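You operate a simulated robot arm through the tools that you are given. There is no shell and no other tool. Be economical: measure what you need, move in short steps, check, and stop when the job is done.

You are at the controls of a simulated two-armed robot. One attempt, no reset.

Task
Pick up the draw pin from the scale plate with one hand, pass it to the other hand and put it on the top of the shaft bench mat.

Only the result counts: the job must be done as asked and must still hold three seconds after the hand-in. Knocking over, shifting, dropping, spilling or breaking anything else fails it.

Robot
Two 7-joint arms with two-finger parallel grippers on one trunk, on a base that drives. Base frame: it is fixed to the floor where the robot stands at the start and does not move with it; the origin is under the middle of the robot, x ahead of it, y to its left, z up. Lengths are in m, angles in degrees, forces in N, time in s.
The left shoulder is at the start at [0.05, 0.165, 0.93], the right one opposite. With the tool pointing down near the work surface each hand reaches from about 0.2 to 0.68 m from the robot's upright axis, wherever it stands, measured 20 degrees to its own side. Places, roughly: top of the shaft bench mat (24x24 cm) [2.12, 2.84, 0.82]. Payload 3.91 kg a hand.
The tool frame of a hand sits at the grasp point between the pads (the TCP): z along the fingers, y along the line on which they close. The tips reach 0.03 m beyond it. The gripper opens to 0.11 m. The fingers are 0.02 m wide and 0.01 m thick; the gripper's body (0.048 by 0.112 m) begins 0.055 m behind the TCP.
Orientation is told as [roll, pitch, yaw] about the base's x, y, z axes, in that order, counted from this pose: with the fingers straight down and closing along the base's y, the tool's x points along the base's -x, its y along +y and its z along -z.

Tools
- The arms move only by the tool nudge_tool. It takes "left_plan", "right_plan" or both (then of equal length, played together; a hand with none holds still); each is a list of rows, each a list of 7 numbers: the shift along the tool's x, y, z in m, then the turn, a rotation vector about the tool's x, y, z in rad, then the opening, from 0 (shut) to 1 (fully open). In form: [[tx, ty, tz, ax, ay, az, grip], ...]. A call has 1 to 8 rows; each row shifts and turns the commanded pose from where the row before left it, along the tool's axes as they then stand. Rows are played at 5 a second. More than 0.05 m and 8.6 degrees between two rows, or a gripper value outside its range, and nothing of the call is played. A pose out of reach is approached as far as the arm can. The call stops where the force on the tool passes 40 N (or 10 N more than at its start, if that is more) or the arm is blocked; 0.2 s more then pass. The fingers move at their own pace (about 0.045 m/s each) and stop on an object; they squeeze with about 42 N. The grip force told is the motor's: it shows also when the fingers shut on nothing. Time passes only in rows, and 0.2 s behind the last, so rows that do not move let the fingers close. The reply holds the time, the measured pose of the TCP, the force on the tool along the base axes, the opening and the grip force, in the units named above and with some noise, with the torque about the TCP (base axes, N m) and any sound that the robot's microphone picked up.
- Cameras (640 x 400 px; columns grow to the right, rows downward): "scene" is now at [0.1188, 0.008, 1.1066]; the picture's right is [0.05, -1.00, 0.00], its down [-0.52, -0.02, -0.86] and it looks along [0.85, 0.04, -0.52] (base axes); focal length 268 px, centre (320, 200). "left" rides on the left gripper at [0.072, -0.017, -0.103] in its tool frame; the picture's right is [0.23, 0.97, 0.00], its down [-0.76, 0.18, -0.62] and it looks along [-0.61, 0.14, 0.78] (tool axes); focal length 222 px, centre (320, 200). "right" rides on the right gripper at [0.072, 0.017, -0.103] in its tool frame; the picture's right is [-0.23, 0.97, 0.00], its down [-0.76, -0.18, -0.62] and it looks along [-0.61, -0.14, 0.78] (tool axes); focal length 222 px, centre (320, 200). There is no depth. A picture from a camera that has moved, and an enlarged one, comes with that camera's place and axes in the base frame and with its lens.
- capture(camera): a new picture of that camera. No time passes.
- raise_lower(by): slides the trunk up (or, below 0, down) by that many m; the arms and the scene camera ride with it, the base frame stays. It gives what a move gives, with no picture.
- steer(legs): drives the robot by 1 to 6 legs, each [ahead, left, turn to the left] in m, m and degrees, along the robot's own axes; the way and the turn of a leg run together, so that a leg with both is an arc; at most 1.5 m and 180 degrees a leg. The arms and the cameras ride along, it lands a little off, and it stops where it bumps. It gives what a move gives.
- aim_head(pan, tilt): turns the head with the scene camera to pan (to the left, within 80 degrees either way) and tilt (down, from -29 to 69), counted from straight ahead of the robot. It gives what a move gives.
- inspect(camera, box): a new picture of the part [left, top, right, bottom] of that camera's present view, enlarged. No time passes.
- job_done(): hands the job in; it is judged then, once.

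Work in short steps. Places have to be worked out from the pictures, the camera data and where the tool is seen: move nearer, look again, correct. Check each grasp and each placing, and mend what went wrong. You have 120 turns and 100 pictures in all, those below and enlarged ones among them. Open the grippers and draw the arms clear of the work before you hand the job in, unless the task says otherwise; then end with one line.

The tools are called after "Call:" as a command line: name --argument value ..., lists and objects as JSON in quotes. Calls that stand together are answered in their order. nudge_tool: Moves the arms, as the interface text tells. Its arguments: {"type":"object","properties":{"left_plan":{"type":"array"},"right_plan":{"type":"array"}},"required":[]} The other tools are called the same way: raise_lower (by) slides the trunk up or down; steer (legs) drives the base; aim_head (pan, tilt) turns the head that bears the scene camera; capture (camera) takes a picture; inspect (camera, box) takes an enlarged picture of a part of a camera's view; job_done () hands the job in.

At the start:

```text
clock: 0.0
left_position: [0.5577, 0.1752, 0.8662]
left_orientation: [0.0, 0.0, 0.0]
left_force: [0.2, 0.4, -0.1]
left_wrist_torque: [-0.01, 0.02, 0.0]
left_width: 0.1097
left_grasp_force: 0.1
right_position: [0.5406, -0.2415, 0.881]
right_orientation: [0.0, 0.0, 0.0]
right_force: [0.3, 0.8, 0.6]
right_wrist_torque: [-0.02, -0.01, -0.02]
right_width: 0.1099
right_grasp_force: 0.1
trunk travel left (down, up): [-0.15, 0.353]
robot x, y, heading: [-0.0046, -0.0017, -0.3]
head pan, tilt: [2.7, 31.2]
```

scene: 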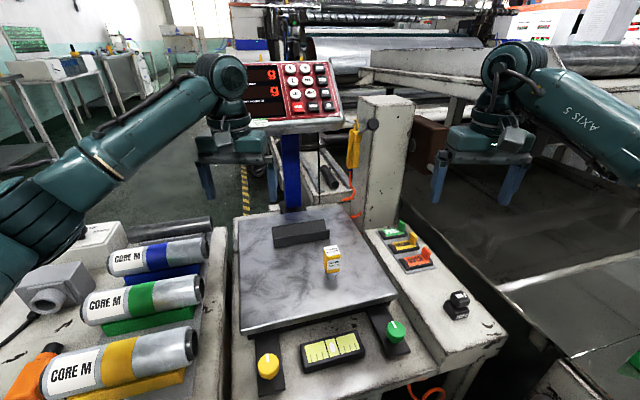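
right: 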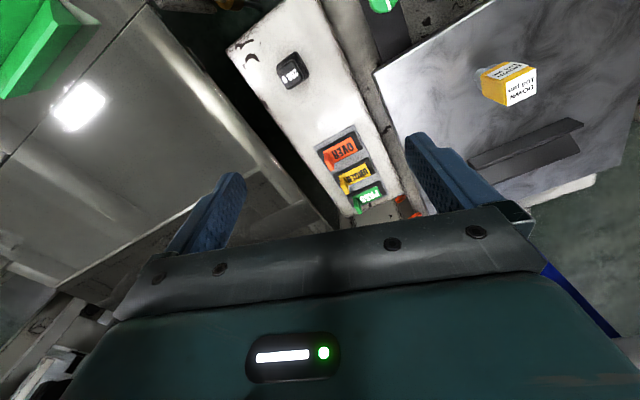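
left: 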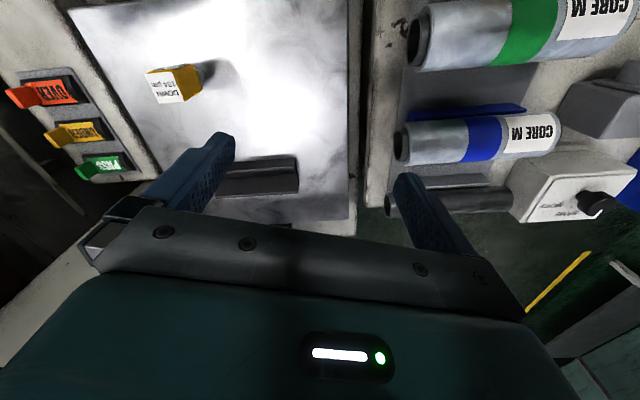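

I'll enlarge the items on the scale plate to identify the draw pin.

Call:
inspect --camera "scene" --box '[230, 200, 400, 306]'

Call:
inspect --camera "left" --box '[60, 20, 380, 220]'

Call:
inspect --camera "right" --box '[400, 30, 640, 180]'

```text
3.76 times, centred on (315, 253) of scene
camera zoom: at [0.1188, 0.008, 1.1066], right [0.05, -1.0, 0.0], down [-0.52, -0.02, -0.86], along [0.85, 0.04, -0.52], focal length 1009 px, centre (339, 0)
```

zoom: 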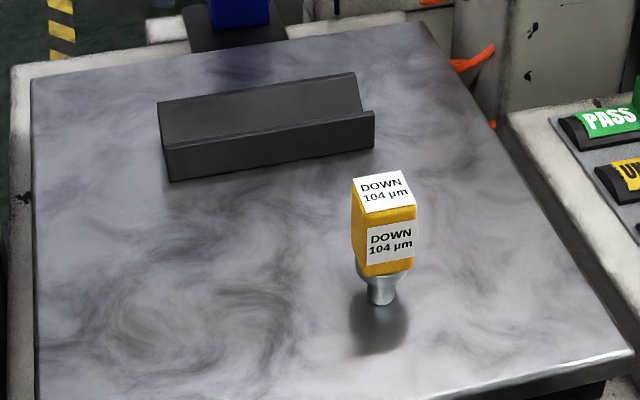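

```text
2.00 times, centred on (220, 120) of left
camera zoom: at [0.4867, 0.1571, 0.9679], right [-0.23, 0.97, 0.0], down [0.76, 0.18, 0.62], along [0.61, 0.14, -0.78], focal length 444 px, centre (520, 360)
```

zoom: 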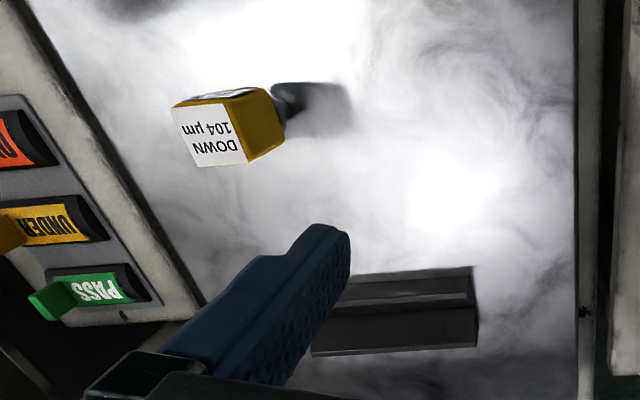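

```text
2.67 times, centred on (520, 105) of right
camera zoom: at [0.4679, -0.2248, 0.9851], right [0.23, 0.97, 0.0], down [0.76, -0.18, 0.62], along [0.61, -0.14, -0.78], focal length 592 px, centre (-213, 453)
```

zoom: 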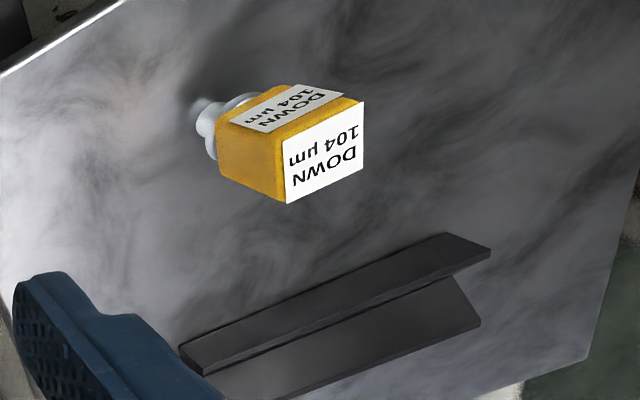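

The draw pin is the yellow-handled piece standing on its steel pin. From three views I put the top of the handle at about [0.582, 0.001, 0.689], yaw about +11°, with the plate at about z = 0.59. I'll move the left hand above it and look again.

Call:
nudge_tool --left_plan '[[-0.024, -0.045, 0, 0, 0, 0, 1], [0, -0.045, 0, 0, 0, 0, 1], [0, -0.045, 0, 0, 0, 0, 1], [0, -0.0385, 0, 0, 0, 0, 1], [0, 0, 0, 0, 0, -0.1, 1], [0, 0, 0, 0, 0, -0.092, 1], [0, 0, 0, 0, 0, 0, 1]]'

Call:
capture --camera "left"

Call:
capture --camera "right"

Call:
capture --camera "scene"

```text
refused: row 1 steps farther than a row can; nothing moved
```

```text
93 pictures are left
camera left: at [0.4867, 0.1571, 0.9679], right [-0.23, 0.97, 0.0], down [0.76, 0.18, 0.62], along [0.61, 0.14, -0.78], focal length 222 px, centre (320, 200)
```

left: 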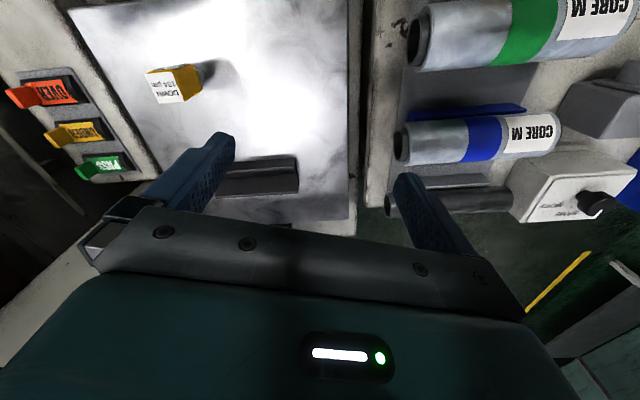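

```text
92 pictures are left
camera right: at [0.4679, -0.2248, 0.9851], right [0.23, 0.97, 0.0], down [0.76, -0.18, 0.62], along [0.61, -0.14, -0.78], focal length 222 px, centre (320, 200)
```

right: 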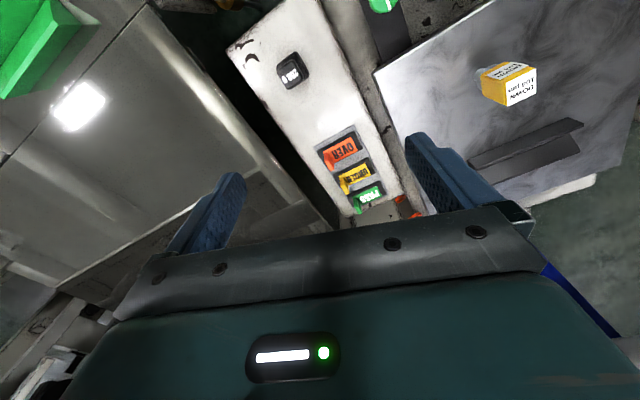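

```text
91 pictures are left
camera scene: at [0.1188, 0.008, 1.1066], right [0.05, -1.0, 0.0], down [-0.52, -0.02, -0.86], along [0.85, 0.04, -0.52], focal length 268 px, centre (320, 200)
```

scene: 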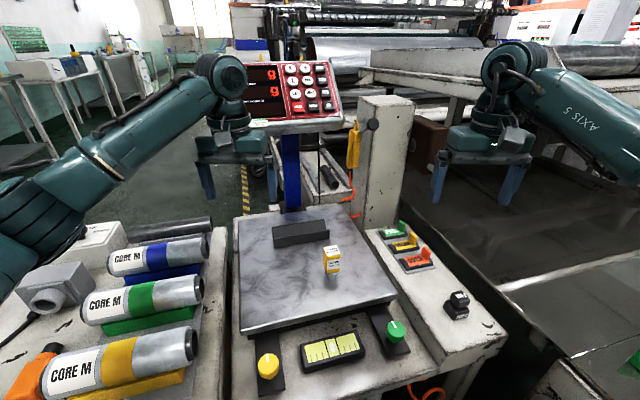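

The first row was just over the step limit, so nothing moved. I'm sending the same move in smaller steps.

Call:
nudge_tool --left_plan '[[-0.006, -0.0434, 0, 0, 0, 0, 1], [-0.006, -0.0434, 0, 0, 0, 0, 1], [-0.006, -0.0434, 0, 0, 0, 0, 1], [-0.006, -0.0434, 0, 0, 0, 0, 1], [0, 0, 0, 0, 0, -0.1, 1], [0, 0, 0, 0, 0, -0.092, 1], [0, 0, 0, 0, 0, 0, 1]]'

```text
clock: 1.6
left_position: [0.5831, -0.0, 0.8673]
left_orientation: [-0.1, -0.1, 11.1]
left_force: [0.1, -1.4, 0.7]
left_wrist_torque: [-0.01, -0.01, -0.02]
left_width: 0.1099
left_grasp_force: 0.2
right_position: [0.5407, -0.241, 0.8818]
right_orientation: [0.0, 0.1, -0.1]
right_force: [0.3, 0.4, 0.2]
right_wrist_torque: [0.02, -0.01, 0.01]
right_width: 0.1101
right_grasp_force: 0.0
trunk travel left (down, up): [-0.15, 0.353]
robot x, y, heading: [0.001, 0.0027, -0.3]
head pan, tilt: [2.7, 31.2]
```

The left hand is above the pin. I'll check how it lines up.

Call:
capture --camera "left"

Call:
inspect --camera "right" --box '[400, 0, 640, 150]'

```text
90 pictures are left
camera left: at [0.5151, -0.0311, 0.9694], right [-0.41, 0.91, 0.0], down [0.71, 0.32, 0.62], along [0.57, 0.26, -0.78], focal length 222 px, centre (320, 200)
```

left: 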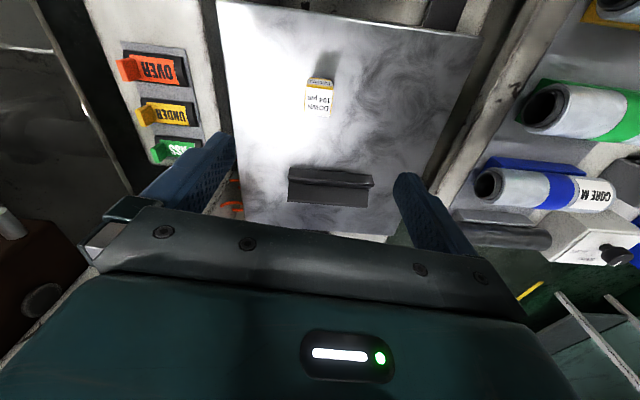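

```text
2.67 times, centred on (520, 75) of right
camera zoom: at [0.4679, -0.2249, 0.9852], right [0.23, 0.97, 0.0], down [0.76, -0.18, 0.62], along [0.61, -0.14, -0.78], focal length 592 px, centre (-213, 533)
```

zoom: 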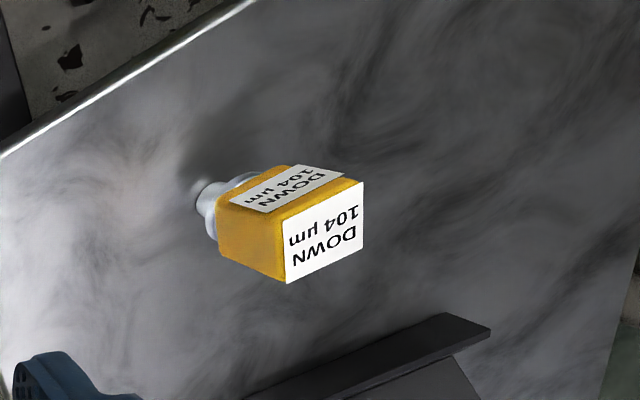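

In both views the label centre is at about [0.584, 0.000] and the yaw is about 13°. I'll turn slightly and go straight down to TCP z ≈ 0.69, so the tips hold only the upper half of the handle.

Call:
nudge_tool --left_plan '[[-0.001, 0, 0.03, 0, 0, -0.035, 1], [0, 0, 0.035, 0, 0, 0, 1], [0, 0, 0.035, 0, 0, 0, 1], [0, 0, 0.03, 0, 0, 0, 1], [0, 0, 0.025, 0, 0, 0, 1], [0, 0, 0.012, 0, 0, 0, 1], [0, 0, 0, 0, 0, 0, 1]]'

Call:
capture --camera "left"

Call:
inspect --camera "right" --box '[400, 0, 640, 150]'

Call:
inspect --camera "scene" --box '[220, 160, 420, 285]'

```text
clock: 3.2
left_position: [0.5839, 0.0018, 0.6969]
left_orientation: [0.0, 0.1, 13.0]
left_force: [0.4, -0.2, -0.8]
left_wrist_torque: [-0.03, -0.03, 0.02]
left_width: 0.11
left_grasp_force: 0.0
right_position: [0.5406, -0.2417, 0.8813]
right_orientation: [0.0, 0.0, 0.1]
right_force: [-0.3, 0.5, 0.6]
right_wrist_torque: [0.0, -0.04, 0.02]
right_width: 0.11
right_grasp_force: 0.0
trunk travel left (down, up): [-0.15, 0.353]
robot x, y, heading: [0.0008, 0.0027, 0.1]
head pan, tilt: [2.7, 31.2]
```

```text
88 pictures are left
camera left: at [0.5178, -0.0326, 0.8002], right [-0.44, 0.9, 0.0], down [0.7, 0.35, 0.62], along [0.56, 0.27, -0.78], focal length 222 px, centre (320, 200)
```

left: 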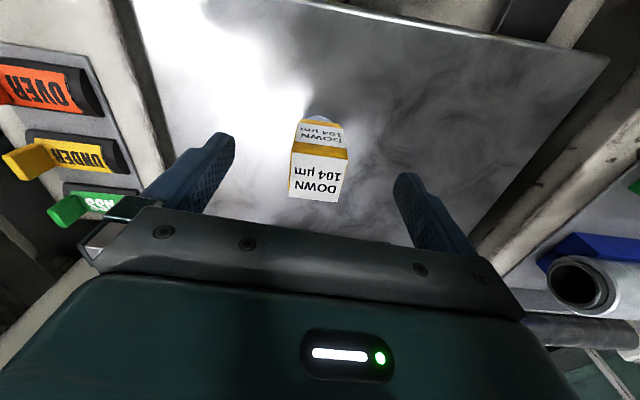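

```text
2.67 times, centred on (520, 75) of right
camera zoom: at [0.468, -0.2248, 0.9851], right [0.23, 0.97, 0.0], down [0.76, -0.18, 0.62], along [0.61, -0.14, -0.78], focal length 592 px, centre (-213, 533)
```

zoom: 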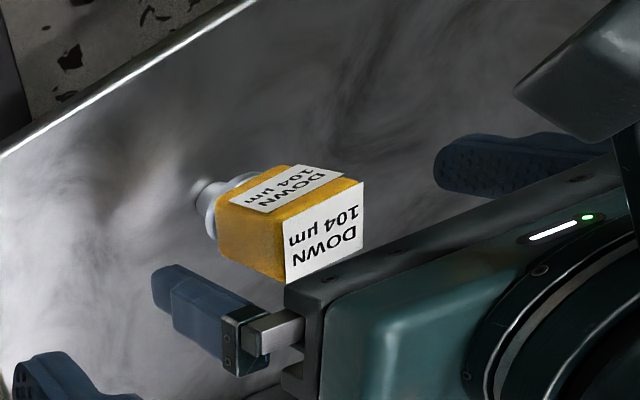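

```text
3.20 times, centred on (320, 222) of scene
camera zoom: at [0.1188, 0.008, 1.1066], right [0.05, -1.0, 0.0], down [-0.52, -0.02, -0.86], along [0.85, 0.04, -0.52], focal length 858 px, centre (320, 128)
```

zoom: 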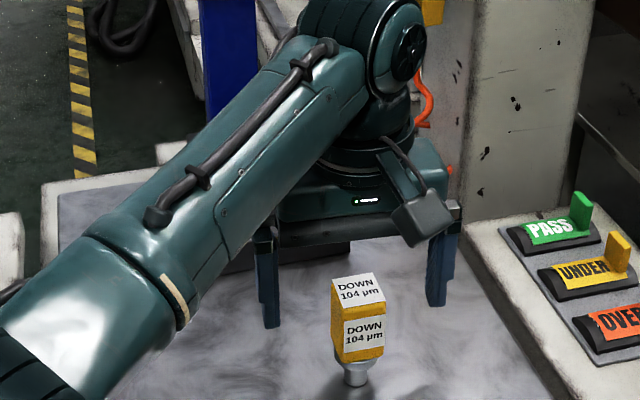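

The handle sits between the fingers, offset about 2–3 mm in −y. I'll lower 7 mm, correct by −2 mm in y, and close.

Call:
nudge_tool --left_plan '[[0, -0.002, 0.007, 0, 0, 0, 1], [0, 0, 0, 0, 0, 0, 0], [0, 0, 0, 0, 0, 0, 0], [0, 0, 0, 0, 0, 0, 0], [0, 0, 0, 0, 0, 0, 0], [0, 0, 0, 0, 0, 0, 0], [0, 0, 0, 0, 0, 0, 0]]'

Call:
inspect --camera "right" --box '[400, 0, 640, 150]'

```text
clock: 4.8
left_position: [0.585, 0.0004, 0.6904]
left_orientation: [0.0, 0.0, 13.0]
left_force: [-0.3, 0.9, -0.3]
left_wrist_torque: [0.01, 0.02, -0.02]
left_width: 0.0334
left_grasp_force: 42.3
right_position: [0.5394, -0.2419, 0.8801]
right_orientation: [0.0, 0.0, 0.0]
right_force: [-0.2, -0.6, -0.4]
right_wrist_torque: [-0.03, 0.02, 0.01]
right_width: 0.11
right_grasp_force: 0.1
trunk travel left (down, up): [-0.15, 0.353]
robot x, y, heading: [0.0, 0.003, -0.1]
head pan, tilt: [2.7, 31.2]
```

```text
2.67 times, centred on (520, 75) of right
camera zoom: at [0.4679, -0.2248, 0.9851], right [0.23, 0.97, 0.0], down [0.76, -0.18, 0.62], along [0.61, -0.14, -0.78], focal length 592 px, centre (-213, 533)
```

zoom: 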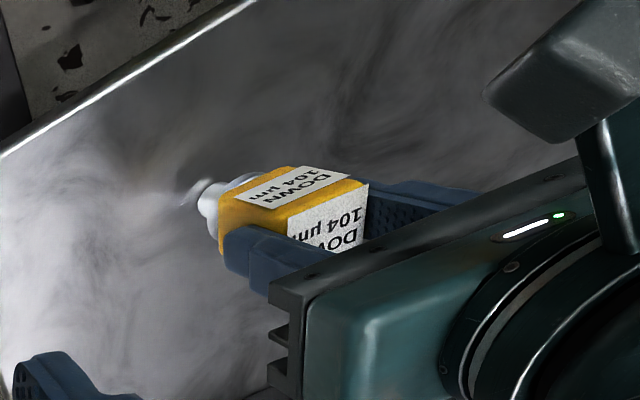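

It's held at 33 mm width with 42 N. I'll lift straight up about 0.2 m.

Call:
nudge_tool --left_plan '[[0, 0, -0.01, 0, 0, 0, 0], [0, 0, -0.02, 0, 0, 0, 0], [0, 0, -0.03, 0, 0, 0, 0], [0, 0, -0.035, 0, 0, 0, 0], [0, 0, -0.035, 0, 0, 0, 0], [0, 0, -0.035, 0, 0, 0, 0], [0, 0, -0.035, 0, 0, 0, 0], [0, 0, 0, 0, 0, 0, 0]]'

Call:
capture --camera "right"

Call:
capture --camera "scene"

```text
clock: 6.6
left_position: [0.5839, 0.0006, 0.8895]
left_orientation: [0.1, 0.0, 13.0]
left_force: [-0.6, 0.5, -0.5]
left_wrist_torque: [-0.01, -0.01, -0.01]
left_width: 0.0334
left_grasp_force: 41.9
right_position: [0.5411, -0.2414, 0.8819]
right_orientation: [0.0, 0.0, 0.0]
right_force: [-0.1, -0.1, 0.6]
right_wrist_torque: [-0.01, 0.01, -0.01]
right_width: 0.1103
right_grasp_force: 0.0
trunk travel left (down, up): [-0.15, 0.353]
robot x, y, heading: [-0.0013, 0.0006, 0.0]
head pan, tilt: [2.7, 31.2]
```

```text
84 pictures are left
camera right: at [0.468, -0.2249, 0.9851], right [0.23, 0.97, 0.0], down [0.76, -0.18, 0.62], along [0.61, -0.14, -0.78], focal length 222 px, centre (320, 200)
```

right: 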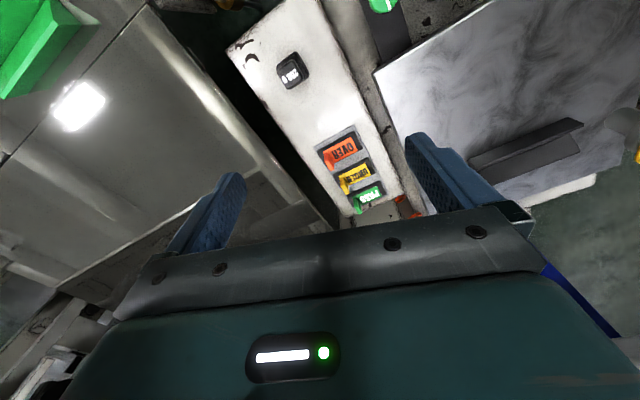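

```text
83 pictures are left
camera scene: at [0.1188, 0.008, 1.1065], right [0.05, -1.0, 0.0], down [-0.52, -0.02, -0.86], along [0.85, 0.04, -0.52], focal length 268 px, centre (320, 200)
```

scene: 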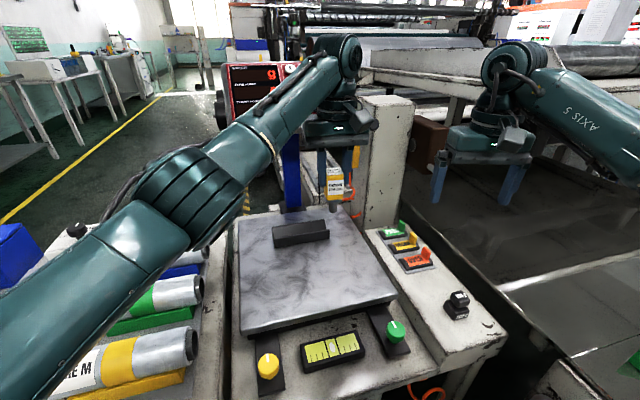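

The pin is lifted cleanly. For the handover I'll turn the left hand to yaw 30 at about [0.55, 0, 0.89]. The right hand backs off and then turns to point forward-left, 30° below horizontal, so it can take the lower part of the handle.

Call:
nudge_tool --left_plan '[[0.011, 0.0025, 0, 0, 0, 0, 0], [0.011, 0.0025, 0, 0, 0, 0, 0], [0.011, 0.0025, 0, 0, 0, 0, 0], [0, 0, 0, 0, 0, -0.1, 0], [0, 0, 0, 0, 0, -0.1, 0], [0, 0, 0, 0, 0, -0.097, 0], [0, 0, 0, 0, 0, 0, 0]]' --right_plan '[[0.035, 0, 0, 0, 0, 0, 1], [0.035, 0, 0, 0, 0, 0, 1], [0.034, 0, 0, 0, 0, 0, 1], [0, 0, 0, 0, 0, -0.1309, 1], [0, 0, 0, 0, 0, -0.1309, 1], [0, 0, 0, 0, 0, -0.1309, 1], [0, 0, 0, 0, 0, -0.1309, 1]]'

Call:
nudge_tool --right_plan '[[0, 0, 0, 0, -0.1309, 0, 1], [0, 0, 0, 0, -0.1309, 0, 1], [0, 0, 0, 0, -0.1309, 0, 1], [0, 0, 0, 0, -0.1309, 0, 1], [0, 0, 0, 0, -0.1309, 0, 1], [0, 0, 0, 0, -0.1309, 0, 1], [0, 0, 0, 0, -0.1309, 0, 1], [0, 0, 0, 0, -0.1309, 0, 1]]'

Call:
capture --camera "right"

Call:
capture --camera "scene"

```text
clock: 8.2
left_position: [0.5493, 0.0006, 0.8918]
left_orientation: [-0.1, 0.0, 30.1]
left_force: [-0.1, -0.6, -2.0]
left_wrist_torque: [0.01, -0.02, 0.0]
left_width: 0.0332
left_grasp_force: 41.2
right_position: [0.4356, -0.2424, 0.8823]
right_orientation: [0.0, 0.0, 30.1]
right_force: [0.7, 0.1, 1.2]
right_wrist_torque: [0.0, -0.02, 0.02]
right_width: 0.11
right_grasp_force: 0.0
trunk travel left (down, up): [-0.15, 0.353]
robot x, y, heading: [0.0, 0.003, 0.3]
head pan, tilt: [2.7, 31.2]
```

```text
clock: 10.0
left_position: [0.5591, -0.0074, 0.8844]
left_orientation: [1.0, 0.1, 30.4]
left_force: [0.8, 0.6, -0.5]
left_wrist_torque: [0.02, -0.01, -0.01]
left_width: 0.0332
left_grasp_force: 41.7
right_position: [0.4457, -0.2434, 0.8727]
right_orientation: [3.0, -60.0, 28.6]
right_force: [-0.5, -0.3, 0.8]
right_wrist_torque: [0.0, 0.0, -0.01]
right_width: 0.1102
right_grasp_force: 0.1
trunk travel left (down, up): [-0.15, 0.353]
robot x, y, heading: [0.0004, -0.0007, 0.3]
head pan, tilt: [2.7, 31.2]
```

```text
82 pictures are left
camera right: at [0.3293, -0.294, 0.8616], right [-0.4, 0.89, 0.22], down [-0.03, -0.26, 0.97], along [0.91, 0.38, 0.13], focal length 222 px, centre (320, 200)
```

right: 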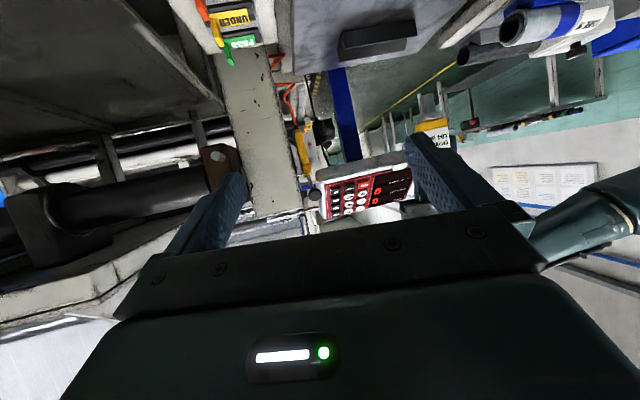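

```text
81 pictures are left
camera scene: at [0.1304, -0.0048, 1.1049], right [0.05, -1.0, -0.01], down [-0.53, -0.02, -0.85], along [0.85, 0.05, -0.53], focal length 268 px, centre (320, 200)
```

scene: 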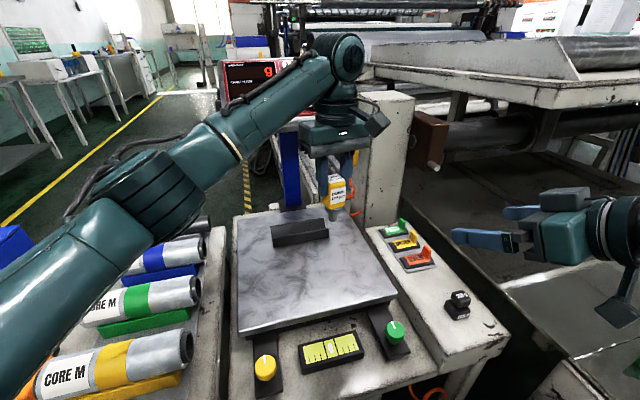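

The whole trunk has leaned by about 1°, since the head camera and left hand both shifted. I'll look to the right to see whether the right elbow is touching something.

Call:
aim_head --pan -60 --tilt 40

Call:
capture --camera "scene"

```text
clock: 11.3
left_position: [0.5597, -0.0079, 0.8833]
left_orientation: [1.3, 0.3, 30.5]
left_force: [-0.2, 0.4, -0.2]
left_wrist_torque: [-0.01, 0.04, 0.02]
left_width: 0.0333
left_grasp_force: 41.7
right_position: [0.4474, -0.2453, 0.8701]
right_orientation: [3.2, -59.7, 28.1]
right_force: [-0.2, 0.5, 0.8]
right_wrist_torque: [-0.01, 0.02, 0.02]
right_width: 0.1101
right_grasp_force: 0.1
trunk travel left (down, up): [-0.15, 0.353]
robot x, y, heading: [-0.0022, 0.0016, 0.3]
head pan, tilt: [-60.0, 40.0]
```

```text
80 pictures are left
camera scene: at [0.0849, -0.0832, 1.0911], right [-0.86, -0.51, 0.01], down [-0.34, 0.57, -0.75], along [0.38, -0.65, -0.66], focal length 268 px, centre (320, 200)
```

scene: 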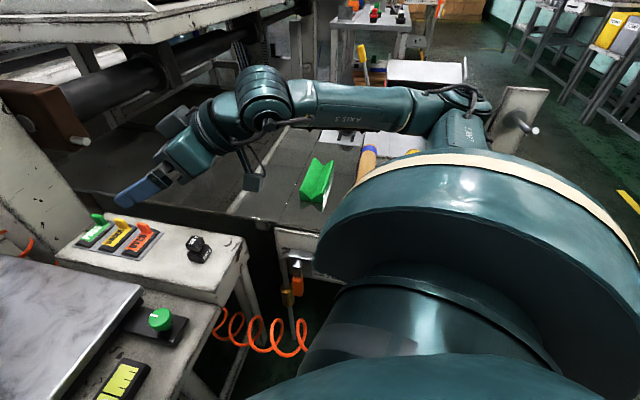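

The elbow is close to a grey slab with a peg. I'll zoom in there.

Call:
inspect --camera "scene" --box '[400, 50, 592, 170]'

```text
3.33 times, centred on (496, 110) of scene
camera zoom: at [0.0849, -0.0832, 1.0911], right [-0.86, -0.51, 0.01], down [-0.34, 0.57, -0.75], along [0.38, -0.65, -0.66], focal length 893 px, centre (-267, 500)
```

zoom: 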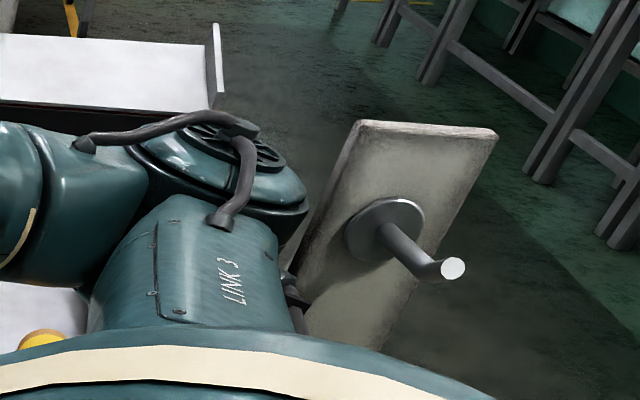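

The elbow is pressing on, or very near, that post. I'll back the right hand's pitch out straight away.

Call:
nudge_tool --right_plan '[[0, 0, 0, 0, 0.1309, 0, 1], [0, 0, 0, 0, 0.1309, 0, 1], [0, 0, 0, 0, 0.1309, 0, 1], [0, 0, 0, 0, 0.1309, 0, 1], [0, 0, 0, 0, 0.1309, 0, 1], [0, 0, 0, 0, 0.1309, 0, 1], [0, 0, 0, 0, 0.1309, 0, 1], [0, 0, 0, 0, 0.1309, 0, 1]]'

Call:
capture --camera "scene"

```text
clock: 13.1
left_position: [0.549, -0.0008, 0.8915]
left_orientation: [0.0, -0.1, 30.1]
left_force: [-0.4, -0.2, -1.3]
left_wrist_torque: [0.02, 0.03, 0.0]
left_width: 0.0333
left_grasp_force: 42.5
right_position: [0.4375, -0.2418, 0.8816]
right_orientation: [0.0, 0.1, 30.0]
right_force: [0.5, 0.4, -0.3]
right_wrist_torque: [0.01, -0.02, -0.01]
right_width: 0.1096
right_grasp_force: 0.1
trunk travel left (down, up): [-0.15, 0.353]
robot x, y, heading: [0.0009, 0.0042, -0.2]
head pan, tilt: [-60.0, 40.0]
```

```text
78 pictures are left
camera scene: at [0.0716, -0.0698, 1.0931], right [-0.87, -0.5, 0.0], down [-0.32, 0.56, -0.77], along [0.38, -0.66, -0.64], focal length 268 px, centre (320, 200)
```

scene: 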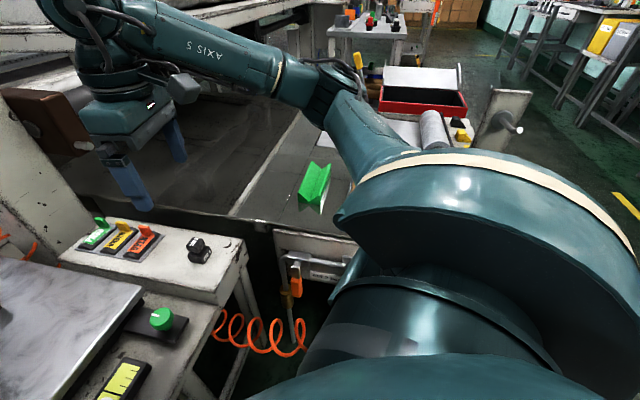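

The lean is gone. I'll check the bench next to the elbow for anything disturbed.

Call:
inspect --camera "scene" --box '[280, 40, 568, 220]'

```text
2.22 times, centred on (424, 130) of scene
camera zoom: at [0.0716, -0.0698, 1.0931], right [-0.87, -0.5, 0.0], down [-0.32, 0.56, -0.77], along [0.38, -0.66, -0.64], focal length 596 px, centre (89, 356)
```

zoom: 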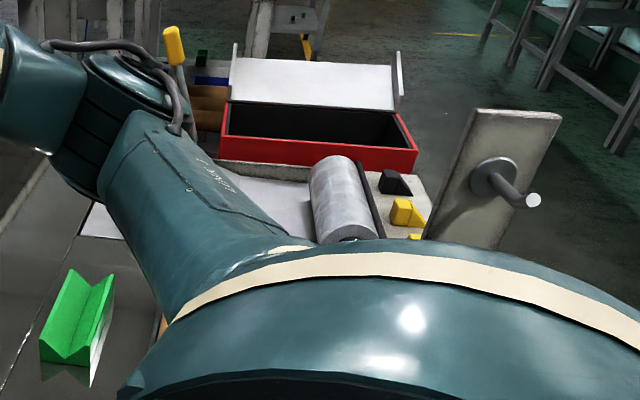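

Nothing looks displaced. This spot is too cramped for the handover, so I'll raise the trunk, then look left and around for open floor.

Call:
raise_lower --by 0.15

Call:
aim_head --pan 50 --tilt 15

Call:
capture --camera "scene"

Call:
aim_head --pan 80 --tilt 40

Call:
capture --camera "scene"

Call:
aim_head --pan -80 --tilt 40

Call:
capture --camera "scene"

```text
clock: 14.9
left_position: [0.5501, -0.0003, 1.0407]
left_orientation: [0.0, 0.1, 30.1]
left_force: [0.4, 0.7, -0.6]
left_wrist_torque: [0.0, 0.04, -0.03]
left_width: 0.0335
left_grasp_force: 41.6
right_position: [0.4366, -0.2415, 1.0323]
right_orientation: [0.0, -0.1, 30.0]
right_force: [0.6, -1.0, 0.6]
right_wrist_torque: [0.02, 0.0, 0.0]
right_width: 0.1101
right_grasp_force: 0.2
trunk travel left (down, up): [-0.3, 0.203]
robot x, y, heading: [-0.0001, 0.0009, 0.2]
head pan, tilt: [-60.0, 40.0]
```

```text
clock: 16.8
left_position: [0.5503, -0.0002, 1.0408]
left_orientation: [0.0, 0.0, 30.1]
left_force: [0.1, -1.1, -0.5]
left_wrist_torque: [0.0, 0.0, 0.0]
left_width: 0.0332
left_grasp_force: 41.0
right_position: [0.4377, -0.2416, 1.0316]
right_orientation: [0.1, 0.0, 29.9]
right_force: [0.8, -0.2, 0.5]
right_wrist_torque: [-0.03, 0.02, 0.01]
right_width: 0.1099
right_grasp_force: 0.1
trunk travel left (down, up): [-0.3, 0.203]
robot x, y, heading: [-0.0042, 0.0035, -0.1]
head pan, tilt: [50.0, 15.0]
```

```text
76 pictures are left
camera scene: at [0.0892, 0.0753, 1.2826], right [0.77, -0.64, 0.0], down [-0.17, -0.2, -0.97], along [0.62, 0.74, -0.26], focal length 268 px, centre (320, 200)
```

scene: 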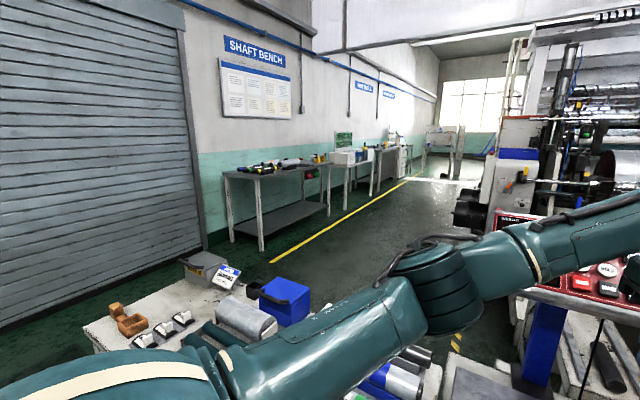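

```text
clock: 17.7
left_position: [0.5507, -0.0015, 1.0409]
left_orientation: [0.1, 0.0, 30.2]
left_force: [-0.1, -0.6, -0.4]
left_wrist_torque: [-0.02, -0.01, 0.0]
left_width: 0.0333
left_grasp_force: 42.2
right_position: [0.438, -0.2409, 1.032]
right_orientation: [-0.1, 0.0, 30.0]
right_force: [0.1, 0.4, 0.4]
right_wrist_torque: [0.01, -0.02, 0.04]
right_width: 0.1102
right_grasp_force: 0.1
trunk travel left (down, up): [-0.3, 0.203]
robot x, y, heading: [-0.0009, 0.0003, 0.1]
head pan, tilt: [80.0, 40.0]
```

```text
75 pictures are left
camera scene: at [0.0439, 0.0875, 1.2432], right [0.98, -0.17, 0.0], down [-0.11, -0.63, -0.77], along [0.13, 0.75, -0.64], focal length 268 px, centre (320, 200)
```

scene: 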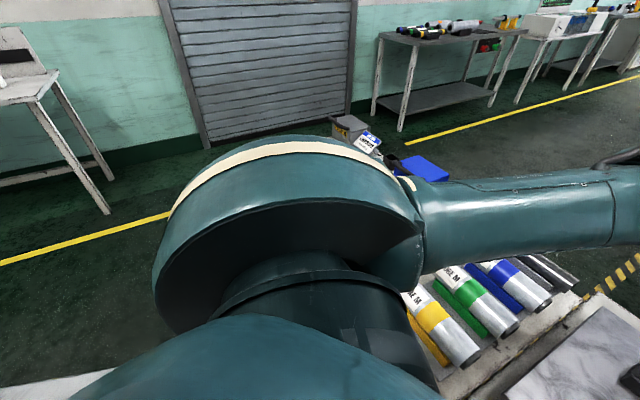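

```text
clock: 20.2
left_position: [0.5489, -0.0019, 1.0418]
left_orientation: [0.1, 0.0, 30.1]
left_force: [-0.3, -0.3, -1.3]
left_wrist_torque: [0.01, -0.01, -0.02]
left_width: 0.0333
left_grasp_force: 42.3
right_position: [0.4364, -0.2418, 1.0324]
right_orientation: [0.0, 0.0, 30.0]
right_force: [-0.2, 0.0, 0.3]
right_wrist_torque: [0.02, -0.07, -0.01]
right_width: 0.11
right_grasp_force: 0.1
trunk travel left (down, up): [-0.3, 0.203]
robot x, y, heading: [-0.0018, 0.0009, 0.0]
head pan, tilt: [-80.0, 40.0]
```

```text
74 pictures are left
camera scene: at [0.0439, -0.0799, 1.2431], right [-0.98, -0.17, 0.0], down [-0.11, 0.63, -0.77], along [0.13, -0.75, -0.64], focal length 268 px, centre (320, 200)
```

scene: 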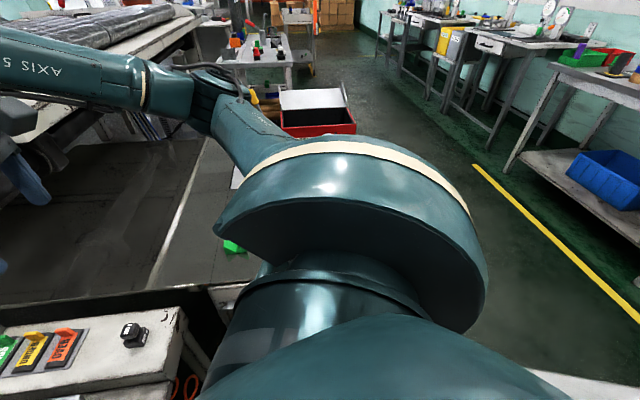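

The shaft bench is against the left wall, and the lane runs at about 18–20° in the base frame. To leave this cramped spot I'll raise the trunk further and back out straight with the head forward. The free floor behind-left looks clear.

Call:
raise_lower --by 0.15

Call:
steer --legs '[[-0.4, 0, 0]]'

Call:
capture --camera "scene"

```text
clock: 21.9
left_position: [0.5499, 0.0003, 1.1917]
left_orientation: [0.0, -0.1, 30.1]
left_force: [-0.6, 0.5, -0.7]
left_wrist_torque: [0.0, -0.02, 0.0]
left_width: 0.0335
left_grasp_force: 41.6
right_position: [0.4361, -0.2415, 1.1813]
right_orientation: [0.1, 0.1, 29.9]
right_force: [-0.7, -0.4, 1.3]
right_wrist_torque: [-0.02, -0.05, 0.0]
right_width: 0.11
right_grasp_force: 0.1
trunk travel left (down, up): [-0.45, 0.053]
robot x, y, heading: [-0.0007, -0.0018, 0.0]
head pan, tilt: [-80.0, 40.0]
```

```text
clock: 24.4
left_position: [0.1437, 0.0013, 1.1918]
left_orientation: [0.0, 0.1, 30.3]
left_force: [-0.2, 0.3, -0.9]
left_wrist_torque: [0.02, -0.01, 0.0]
left_width: 0.0333
left_grasp_force: 41.9
right_position: [0.0312, -0.2405, 1.1828]
right_orientation: [0.0, 0.0, 30.2]
right_force: [-0.2, 0.2, 0.8]
right_wrist_torque: [0.01, -0.01, -0.01]
right_width: 0.1101
right_grasp_force: 0.1
trunk travel left (down, up): [-0.45, 0.053]
robot x, y, heading: [-0.408, -0.0027, 0.2]
head pan, tilt: [-80.0, 40.0]
```

```text
73 pictures are left
camera scene: at [-0.3628, -0.0805, 1.3931], right [-0.98, -0.18, 0.0], down [-0.11, 0.63, -0.77], along [0.14, -0.75, -0.64], focal length 268 px, centre (320, 200)
```

scene: 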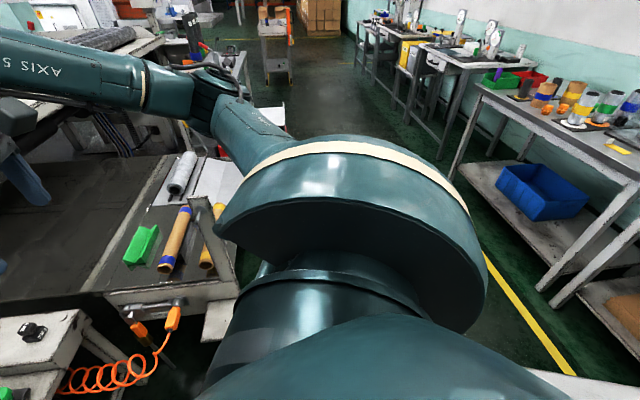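

Clear so far and the bench items look in place. I'll back a little further and look to the left for the route.

Call:
steer --legs '[[-0.3, 0, 0]]'

Call:
aim_head --pan 65 --tilt 25

Call:
capture --camera "scene"

Call:
aim_head --pan 0 --tilt 35

Call:
capture --camera "scene"

```text
clock: 26.5
left_position: [-0.155, 0.0006, 1.1908]
left_orientation: [0.2, 0.1, 30.4]
left_force: [0.1, 1.2, -0.8]
left_wrist_torque: [0.0, -0.02, 0.01]
left_width: 0.0333
left_grasp_force: 42.1
right_position: [-0.2652, -0.2417, 1.1824]
right_orientation: [0.0, 0.0, 30.3]
right_force: [0.0, -0.2, 0.3]
right_wrist_torque: [0.02, -0.02, -0.03]
right_width: 0.1098
right_grasp_force: 0.1
trunk travel left (down, up): [-0.45, 0.053]
robot x, y, heading: [-0.7013, -0.0009, 0.3]
head pan, tilt: [-80.0, 40.0]
```

```text
clock: 28.8
left_position: [-0.1529, -0.0006, 1.1909]
left_orientation: [0.0, 0.0, 30.3]
left_force: [0.5, -0.2, -1.0]
left_wrist_torque: [-0.02, 0.0, -0.01]
left_width: 0.0329
left_grasp_force: 41.7
right_position: [-0.2648, -0.2423, 1.1809]
right_orientation: [0.1, 0.1, 30.4]
right_force: [0.5, 0.2, -0.1]
right_wrist_torque: [0.05, 0.0, 0.02]
right_width: 0.1097
right_grasp_force: 0.0
trunk travel left (down, up): [-0.45, 0.053]
robot x, y, heading: [-0.7054, -0.0014, 0.4]
head pan, tilt: [65.0, 25.0]
```

```text
72 pictures are left
camera scene: at [-0.6356, 0.0856, 1.4164], right [0.91, -0.42, 0.0], down [-0.18, -0.38, -0.91], along [0.38, 0.82, -0.42], focal length 268 px, centre (320, 200)
```

scene: 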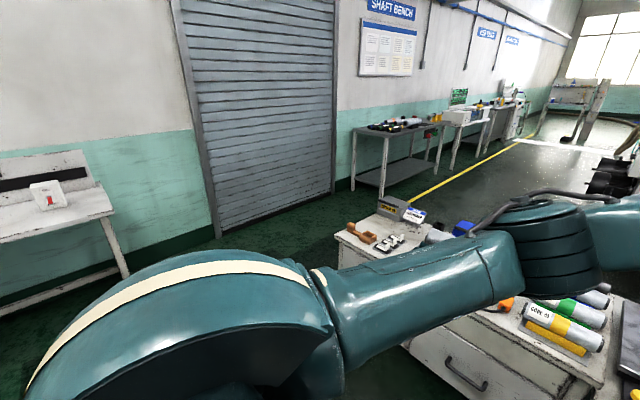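

```text
clock: 30.1
left_position: [-0.1539, -0.0008, 1.191]
left_orientation: [0.0, 0.0, 30.3]
left_force: [-0.1, -0.3, -1.0]
left_wrist_torque: [0.05, -0.03, -0.02]
left_width: 0.0335
left_grasp_force: 41.9
right_position: [-0.2645, -0.2412, 1.181]
right_orientation: [0.0, 0.0, 30.4]
right_force: [-1.7, 0.4, 1.1]
right_wrist_torque: [-0.01, 0.01, -0.01]
right_width: 0.1102
right_grasp_force: 0.0
trunk travel left (down, up): [-0.45, 0.053]
robot x, y, heading: [-0.7021, -0.0002, 0.4]
head pan, tilt: [0.0, 35.0]
```

```text
71 pictures are left
camera scene: at [-0.5862, 0.0024, 1.4007], right [0.01, -1.0, 0.0], down [-0.57, 0.0, -0.82], along [0.82, 0.0, -0.57], focal length 268 px, centre (320, 200)
```

scene: 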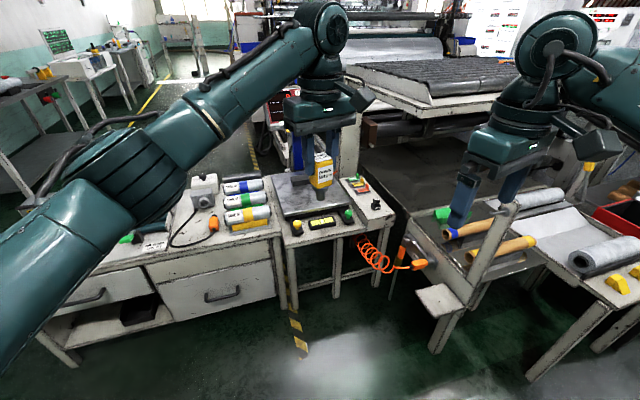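

There's open floor here, and the pin is well held. I'll do the handover at this spot, starting by pitching the right hand to point forward.

Call:
nudge_tool --right_plan '[[0, 0, 0, 0, -0.1309, 0, 1], [0, 0, 0, 0, -0.1309, 0, 1], [0, 0, 0, 0, -0.1309, 0, 1], [0, 0, 0, 0, -0.1309, 0, 1], [0, 0, 0, 0, -0.1309, 0, 1], [0, 0, 0, 0, -0.1309, 0, 1], [0, 0, 0, 0, -0.1309, 0, 1], [0, 0, 0, 0, -0.1309, 0, 1]]'

Call:
capture --camera "right"

Call:
capture --camera "scene"

```text
clock: 31.9
left_position: [-0.1536, 0.0005, 1.1908]
left_orientation: [0.0, 0.1, 30.3]
left_force: [0.0, -0.7, -0.3]
left_wrist_torque: [0.0, 0.03, 0.0]
left_width: 0.0333
left_grasp_force: 41.8
right_position: [-0.2658, -0.2413, 1.1808]
right_orientation: [-0.1, -60.1, 30.3]
right_force: [-0.3, -0.4, 0.7]
right_wrist_torque: [0.02, 0.03, -0.04]
right_width: 0.1096
right_grasp_force: 0.0
trunk travel left (down, up): [-0.45, 0.053]
robot x, y, heading: [-0.7067, -0.0038, 0.3]
head pan, tilt: [0.0, 35.0]
```

```text
70 pictures are left
camera right: at [-0.3831, -0.2908, 1.1702], right [-0.39, 0.9, 0.2], down [-0.05, -0.23, 0.97], along [0.92, 0.37, 0.14], focal length 222 px, centre (320, 200)
```

right: 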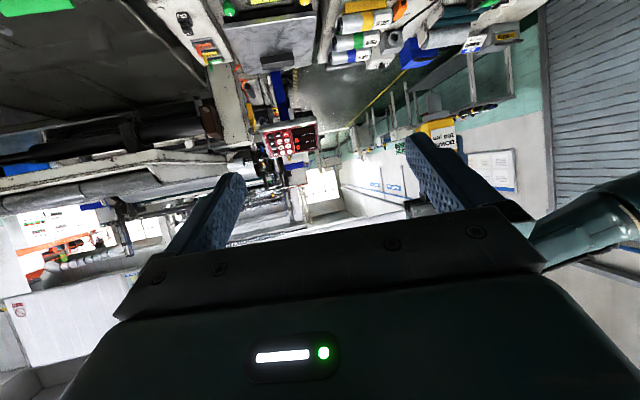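

```text
69 pictures are left
camera scene: at [-0.5865, 0.0023, 1.4007], right [0.0, -1.0, 0.0], down [-0.57, 0.0, -0.82], along [0.82, 0.0, -0.57], focal length 268 px, centre (320, 200)
```

scene: 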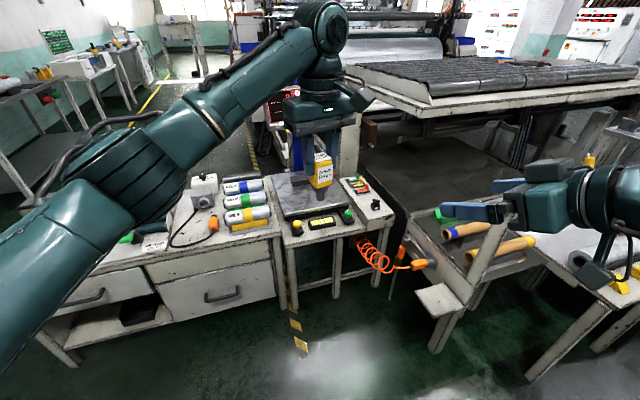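

The robot didn't lean this time and the orientation is exact. Next I'll move to a standoff 0.13 m short of the handle, level with its lower part.

Call:
nudge_tool --right_plan '[[-0.0017, 0.0381, 0.0244, 0, 0, 0, 1], [-0.0017, 0.0381, 0.0244, 0, 0, 0, 1], [-0.0017, 0.0381, 0.0244, 0, 0, 0, 1], [-0.0017, 0.0381, 0.0244, 0, 0, 0, 1], [0, 0, 0, 0, 0, 0, 1]]'

Call:
capture --camera "right"

Call:
capture --camera "scene"

Call:
capture --camera "left"

```text
clock: 33.1
left_position: [-0.1541, -0.001, 1.1906]
left_orientation: [0.1, 0.0, 30.2]
left_force: [0.0, 0.2, -1.0]
left_wrist_torque: [-0.01, -0.01, 0.01]
left_width: 0.0335
left_grasp_force: 42.2
right_position: [-0.2664, -0.0669, 1.1384]
right_orientation: [0.1, -60.0, 30.2]
right_force: [-0.2, 0.3, 0.1]
right_wrist_torque: [0.02, -0.01, 0.0]
right_width: 0.1102
right_grasp_force: 0.1
trunk travel left (down, up): [-0.45, 0.053]
robot x, y, heading: [-0.7033, 0.0, 0.7]
head pan, tilt: [0.0, 35.0]
```

```text
68 pictures are left
camera right: at [-0.3837, -0.1153, 1.128], right [-0.39, 0.9, 0.2], down [-0.05, -0.23, 0.97], along [0.92, 0.37, 0.13], focal length 222 px, centre (320, 200)
```

right: 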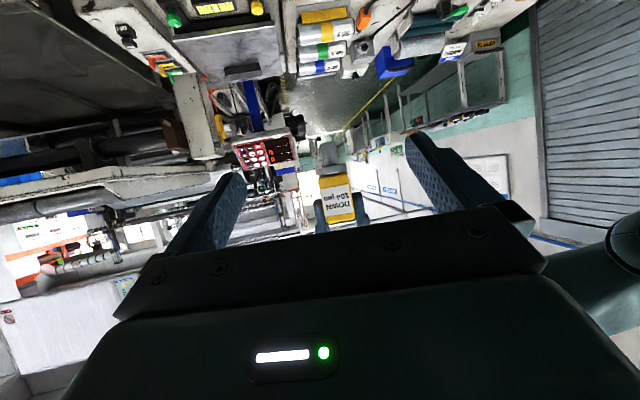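

```text
67 pictures are left
camera scene: at [-0.5864, 0.0018, 1.4007], right [0.0, -1.0, 0.0], down [-0.57, 0.0, -0.82], along [0.82, 0.0, -0.57], focal length 268 px, centre (320, 200)
```

scene: 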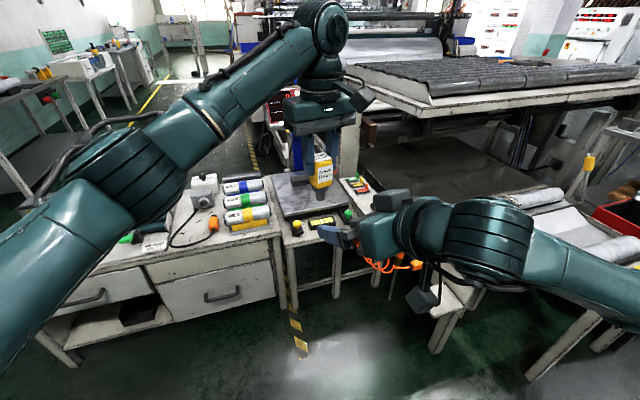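

```text
66 pictures are left
camera left: at [-0.2069, -0.0522, 1.2936], right [-0.69, 0.73, 0.0], down [0.57, 0.54, 0.62], along [0.45, 0.43, -0.78], focal length 222 px, centre (320, 200)
```

left: 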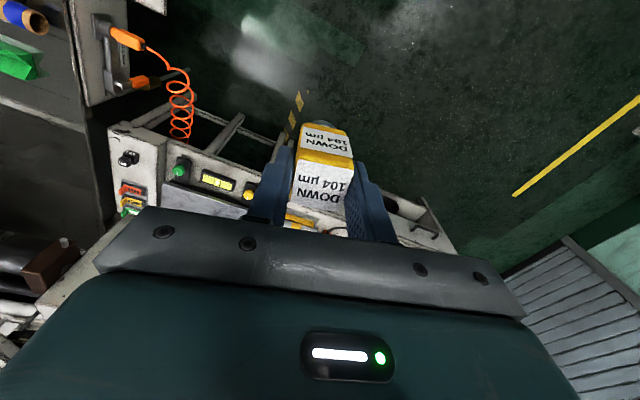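

I'll zoom the right camera on the handle to measure where its bottom and the left fingertips are.

Call:
inspect --camera "right" --box '[240, 115, 416, 225]'

Call:
inspect --camera "scene" --box '[260, 120, 420, 220]'

```text
3.64 times, centred on (328, 170) of right
camera zoom: at [-0.3837, -0.1153, 1.128], right [-0.39, 0.9, 0.2], down [-0.05, -0.23, 0.97], along [0.92, 0.37, 0.13], focal length 808 px, centre (291, 309)
```

zoom: 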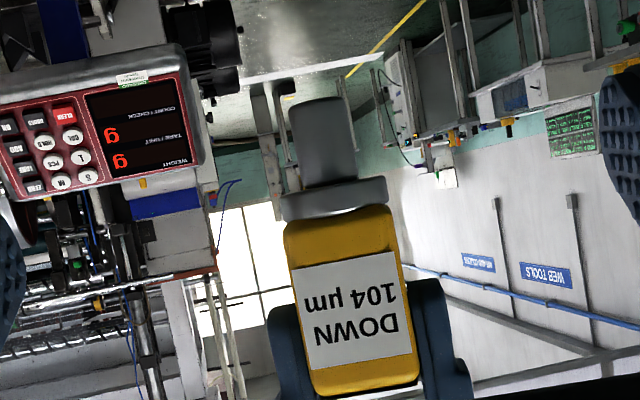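

```text
4.00 times, centred on (340, 170) of scene
camera zoom: at [-0.5864, 0.0018, 1.4007], right [0.0, -1.0, 0.0], down [-0.57, 0.0, -0.82], along [0.82, 0.0, -0.57], focal length 1072 px, centre (240, 320)
```

zoom: 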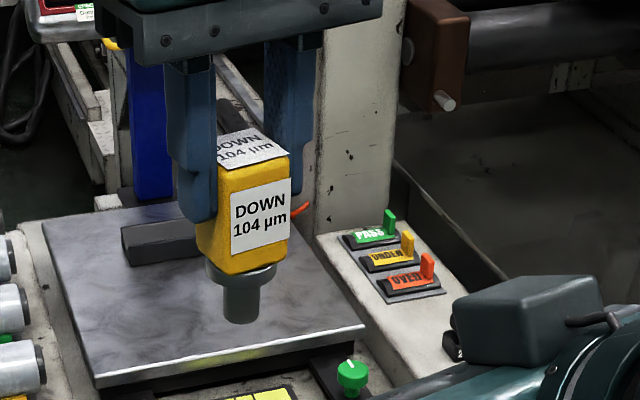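

Measured heights: handle bottom about 1.137, left fingertips about 1.159, pin end about 1.095. The right fingers at z ≈ 1.139 should fit just under the left tips, so I'll advance horizontally with the gripper open.

Call:
nudge_tool --right_plan '[[-0.01625, 0.0005, 0.02815, 0, 0, 0, 1], [-0.01625, 0.0005, 0.02815, 0, 0, 0, 1], [-0.01625, 0.0005, 0.02815, 0, 0, 0, 1], [-0.01625, 0, 0.02815, 0, 0, 0, 1], [0, 0, 0, 0, 0, 0, 1]]'

Call:
capture --camera "right"

Call:
inspect --camera "scene" --box '[260, 120, 420, 220]'

Call:
capture --camera "left"

```text
clock: 34.3
left_position: [-0.1532, 0.0006, 1.1918]
left_orientation: [0.0, 0.0, 30.2]
left_force: [0.5, -1.1, -0.7]
left_wrist_torque: [0.01, -0.02, -0.03]
left_width: 0.0333
left_grasp_force: 41.6
right_position: [-0.1551, 0.002, 1.1382]
right_orientation: [0.1, -60.0, 30.3]
right_force: [-0.3, 0.0, -0.1]
right_wrist_torque: [0.03, 0.03, 0.02]
right_width: 0.11
right_grasp_force: 0.2
trunk travel left (down, up): [-0.45, 0.053]
robot x, y, heading: [-0.7008, -0.0033, 0.3]
head pan, tilt: [0.0, 35.0]
```

```text
63 pictures are left
camera right: at [-0.2719, -0.0486, 1.1276], right [-0.39, 0.9, 0.2], down [-0.05, -0.23, 0.97], along [0.92, 0.37, 0.13], focal length 222 px, centre (320, 200)
```

right: 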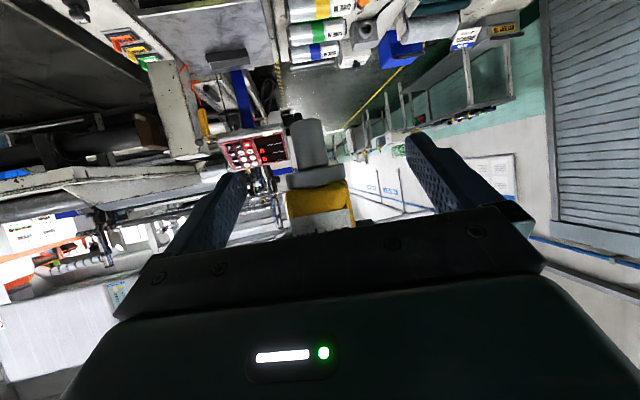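

```text
4.00 times, centred on (340, 170) of scene
camera zoom: at [-0.5864, 0.0021, 1.4007], right [0.0, -1.0, 0.0], down [-0.57, 0.0, -0.82], along [0.82, 0.0, -0.57], focal length 1072 px, centre (240, 320)
```

zoom: 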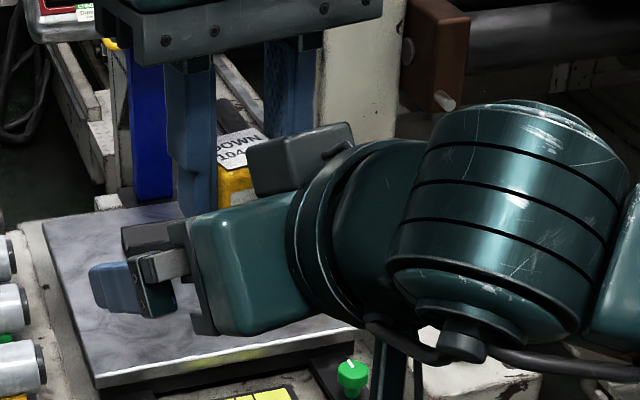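

```text
61 pictures are left
camera left: at [-0.2069, -0.052, 1.2936], right [-0.69, 0.73, 0.0], down [0.57, 0.54, 0.62], along [0.45, 0.43, -0.78], focal length 222 px, centre (320, 200)
```

left: 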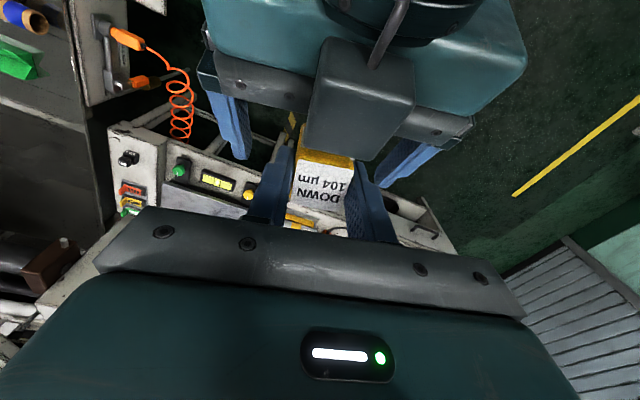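

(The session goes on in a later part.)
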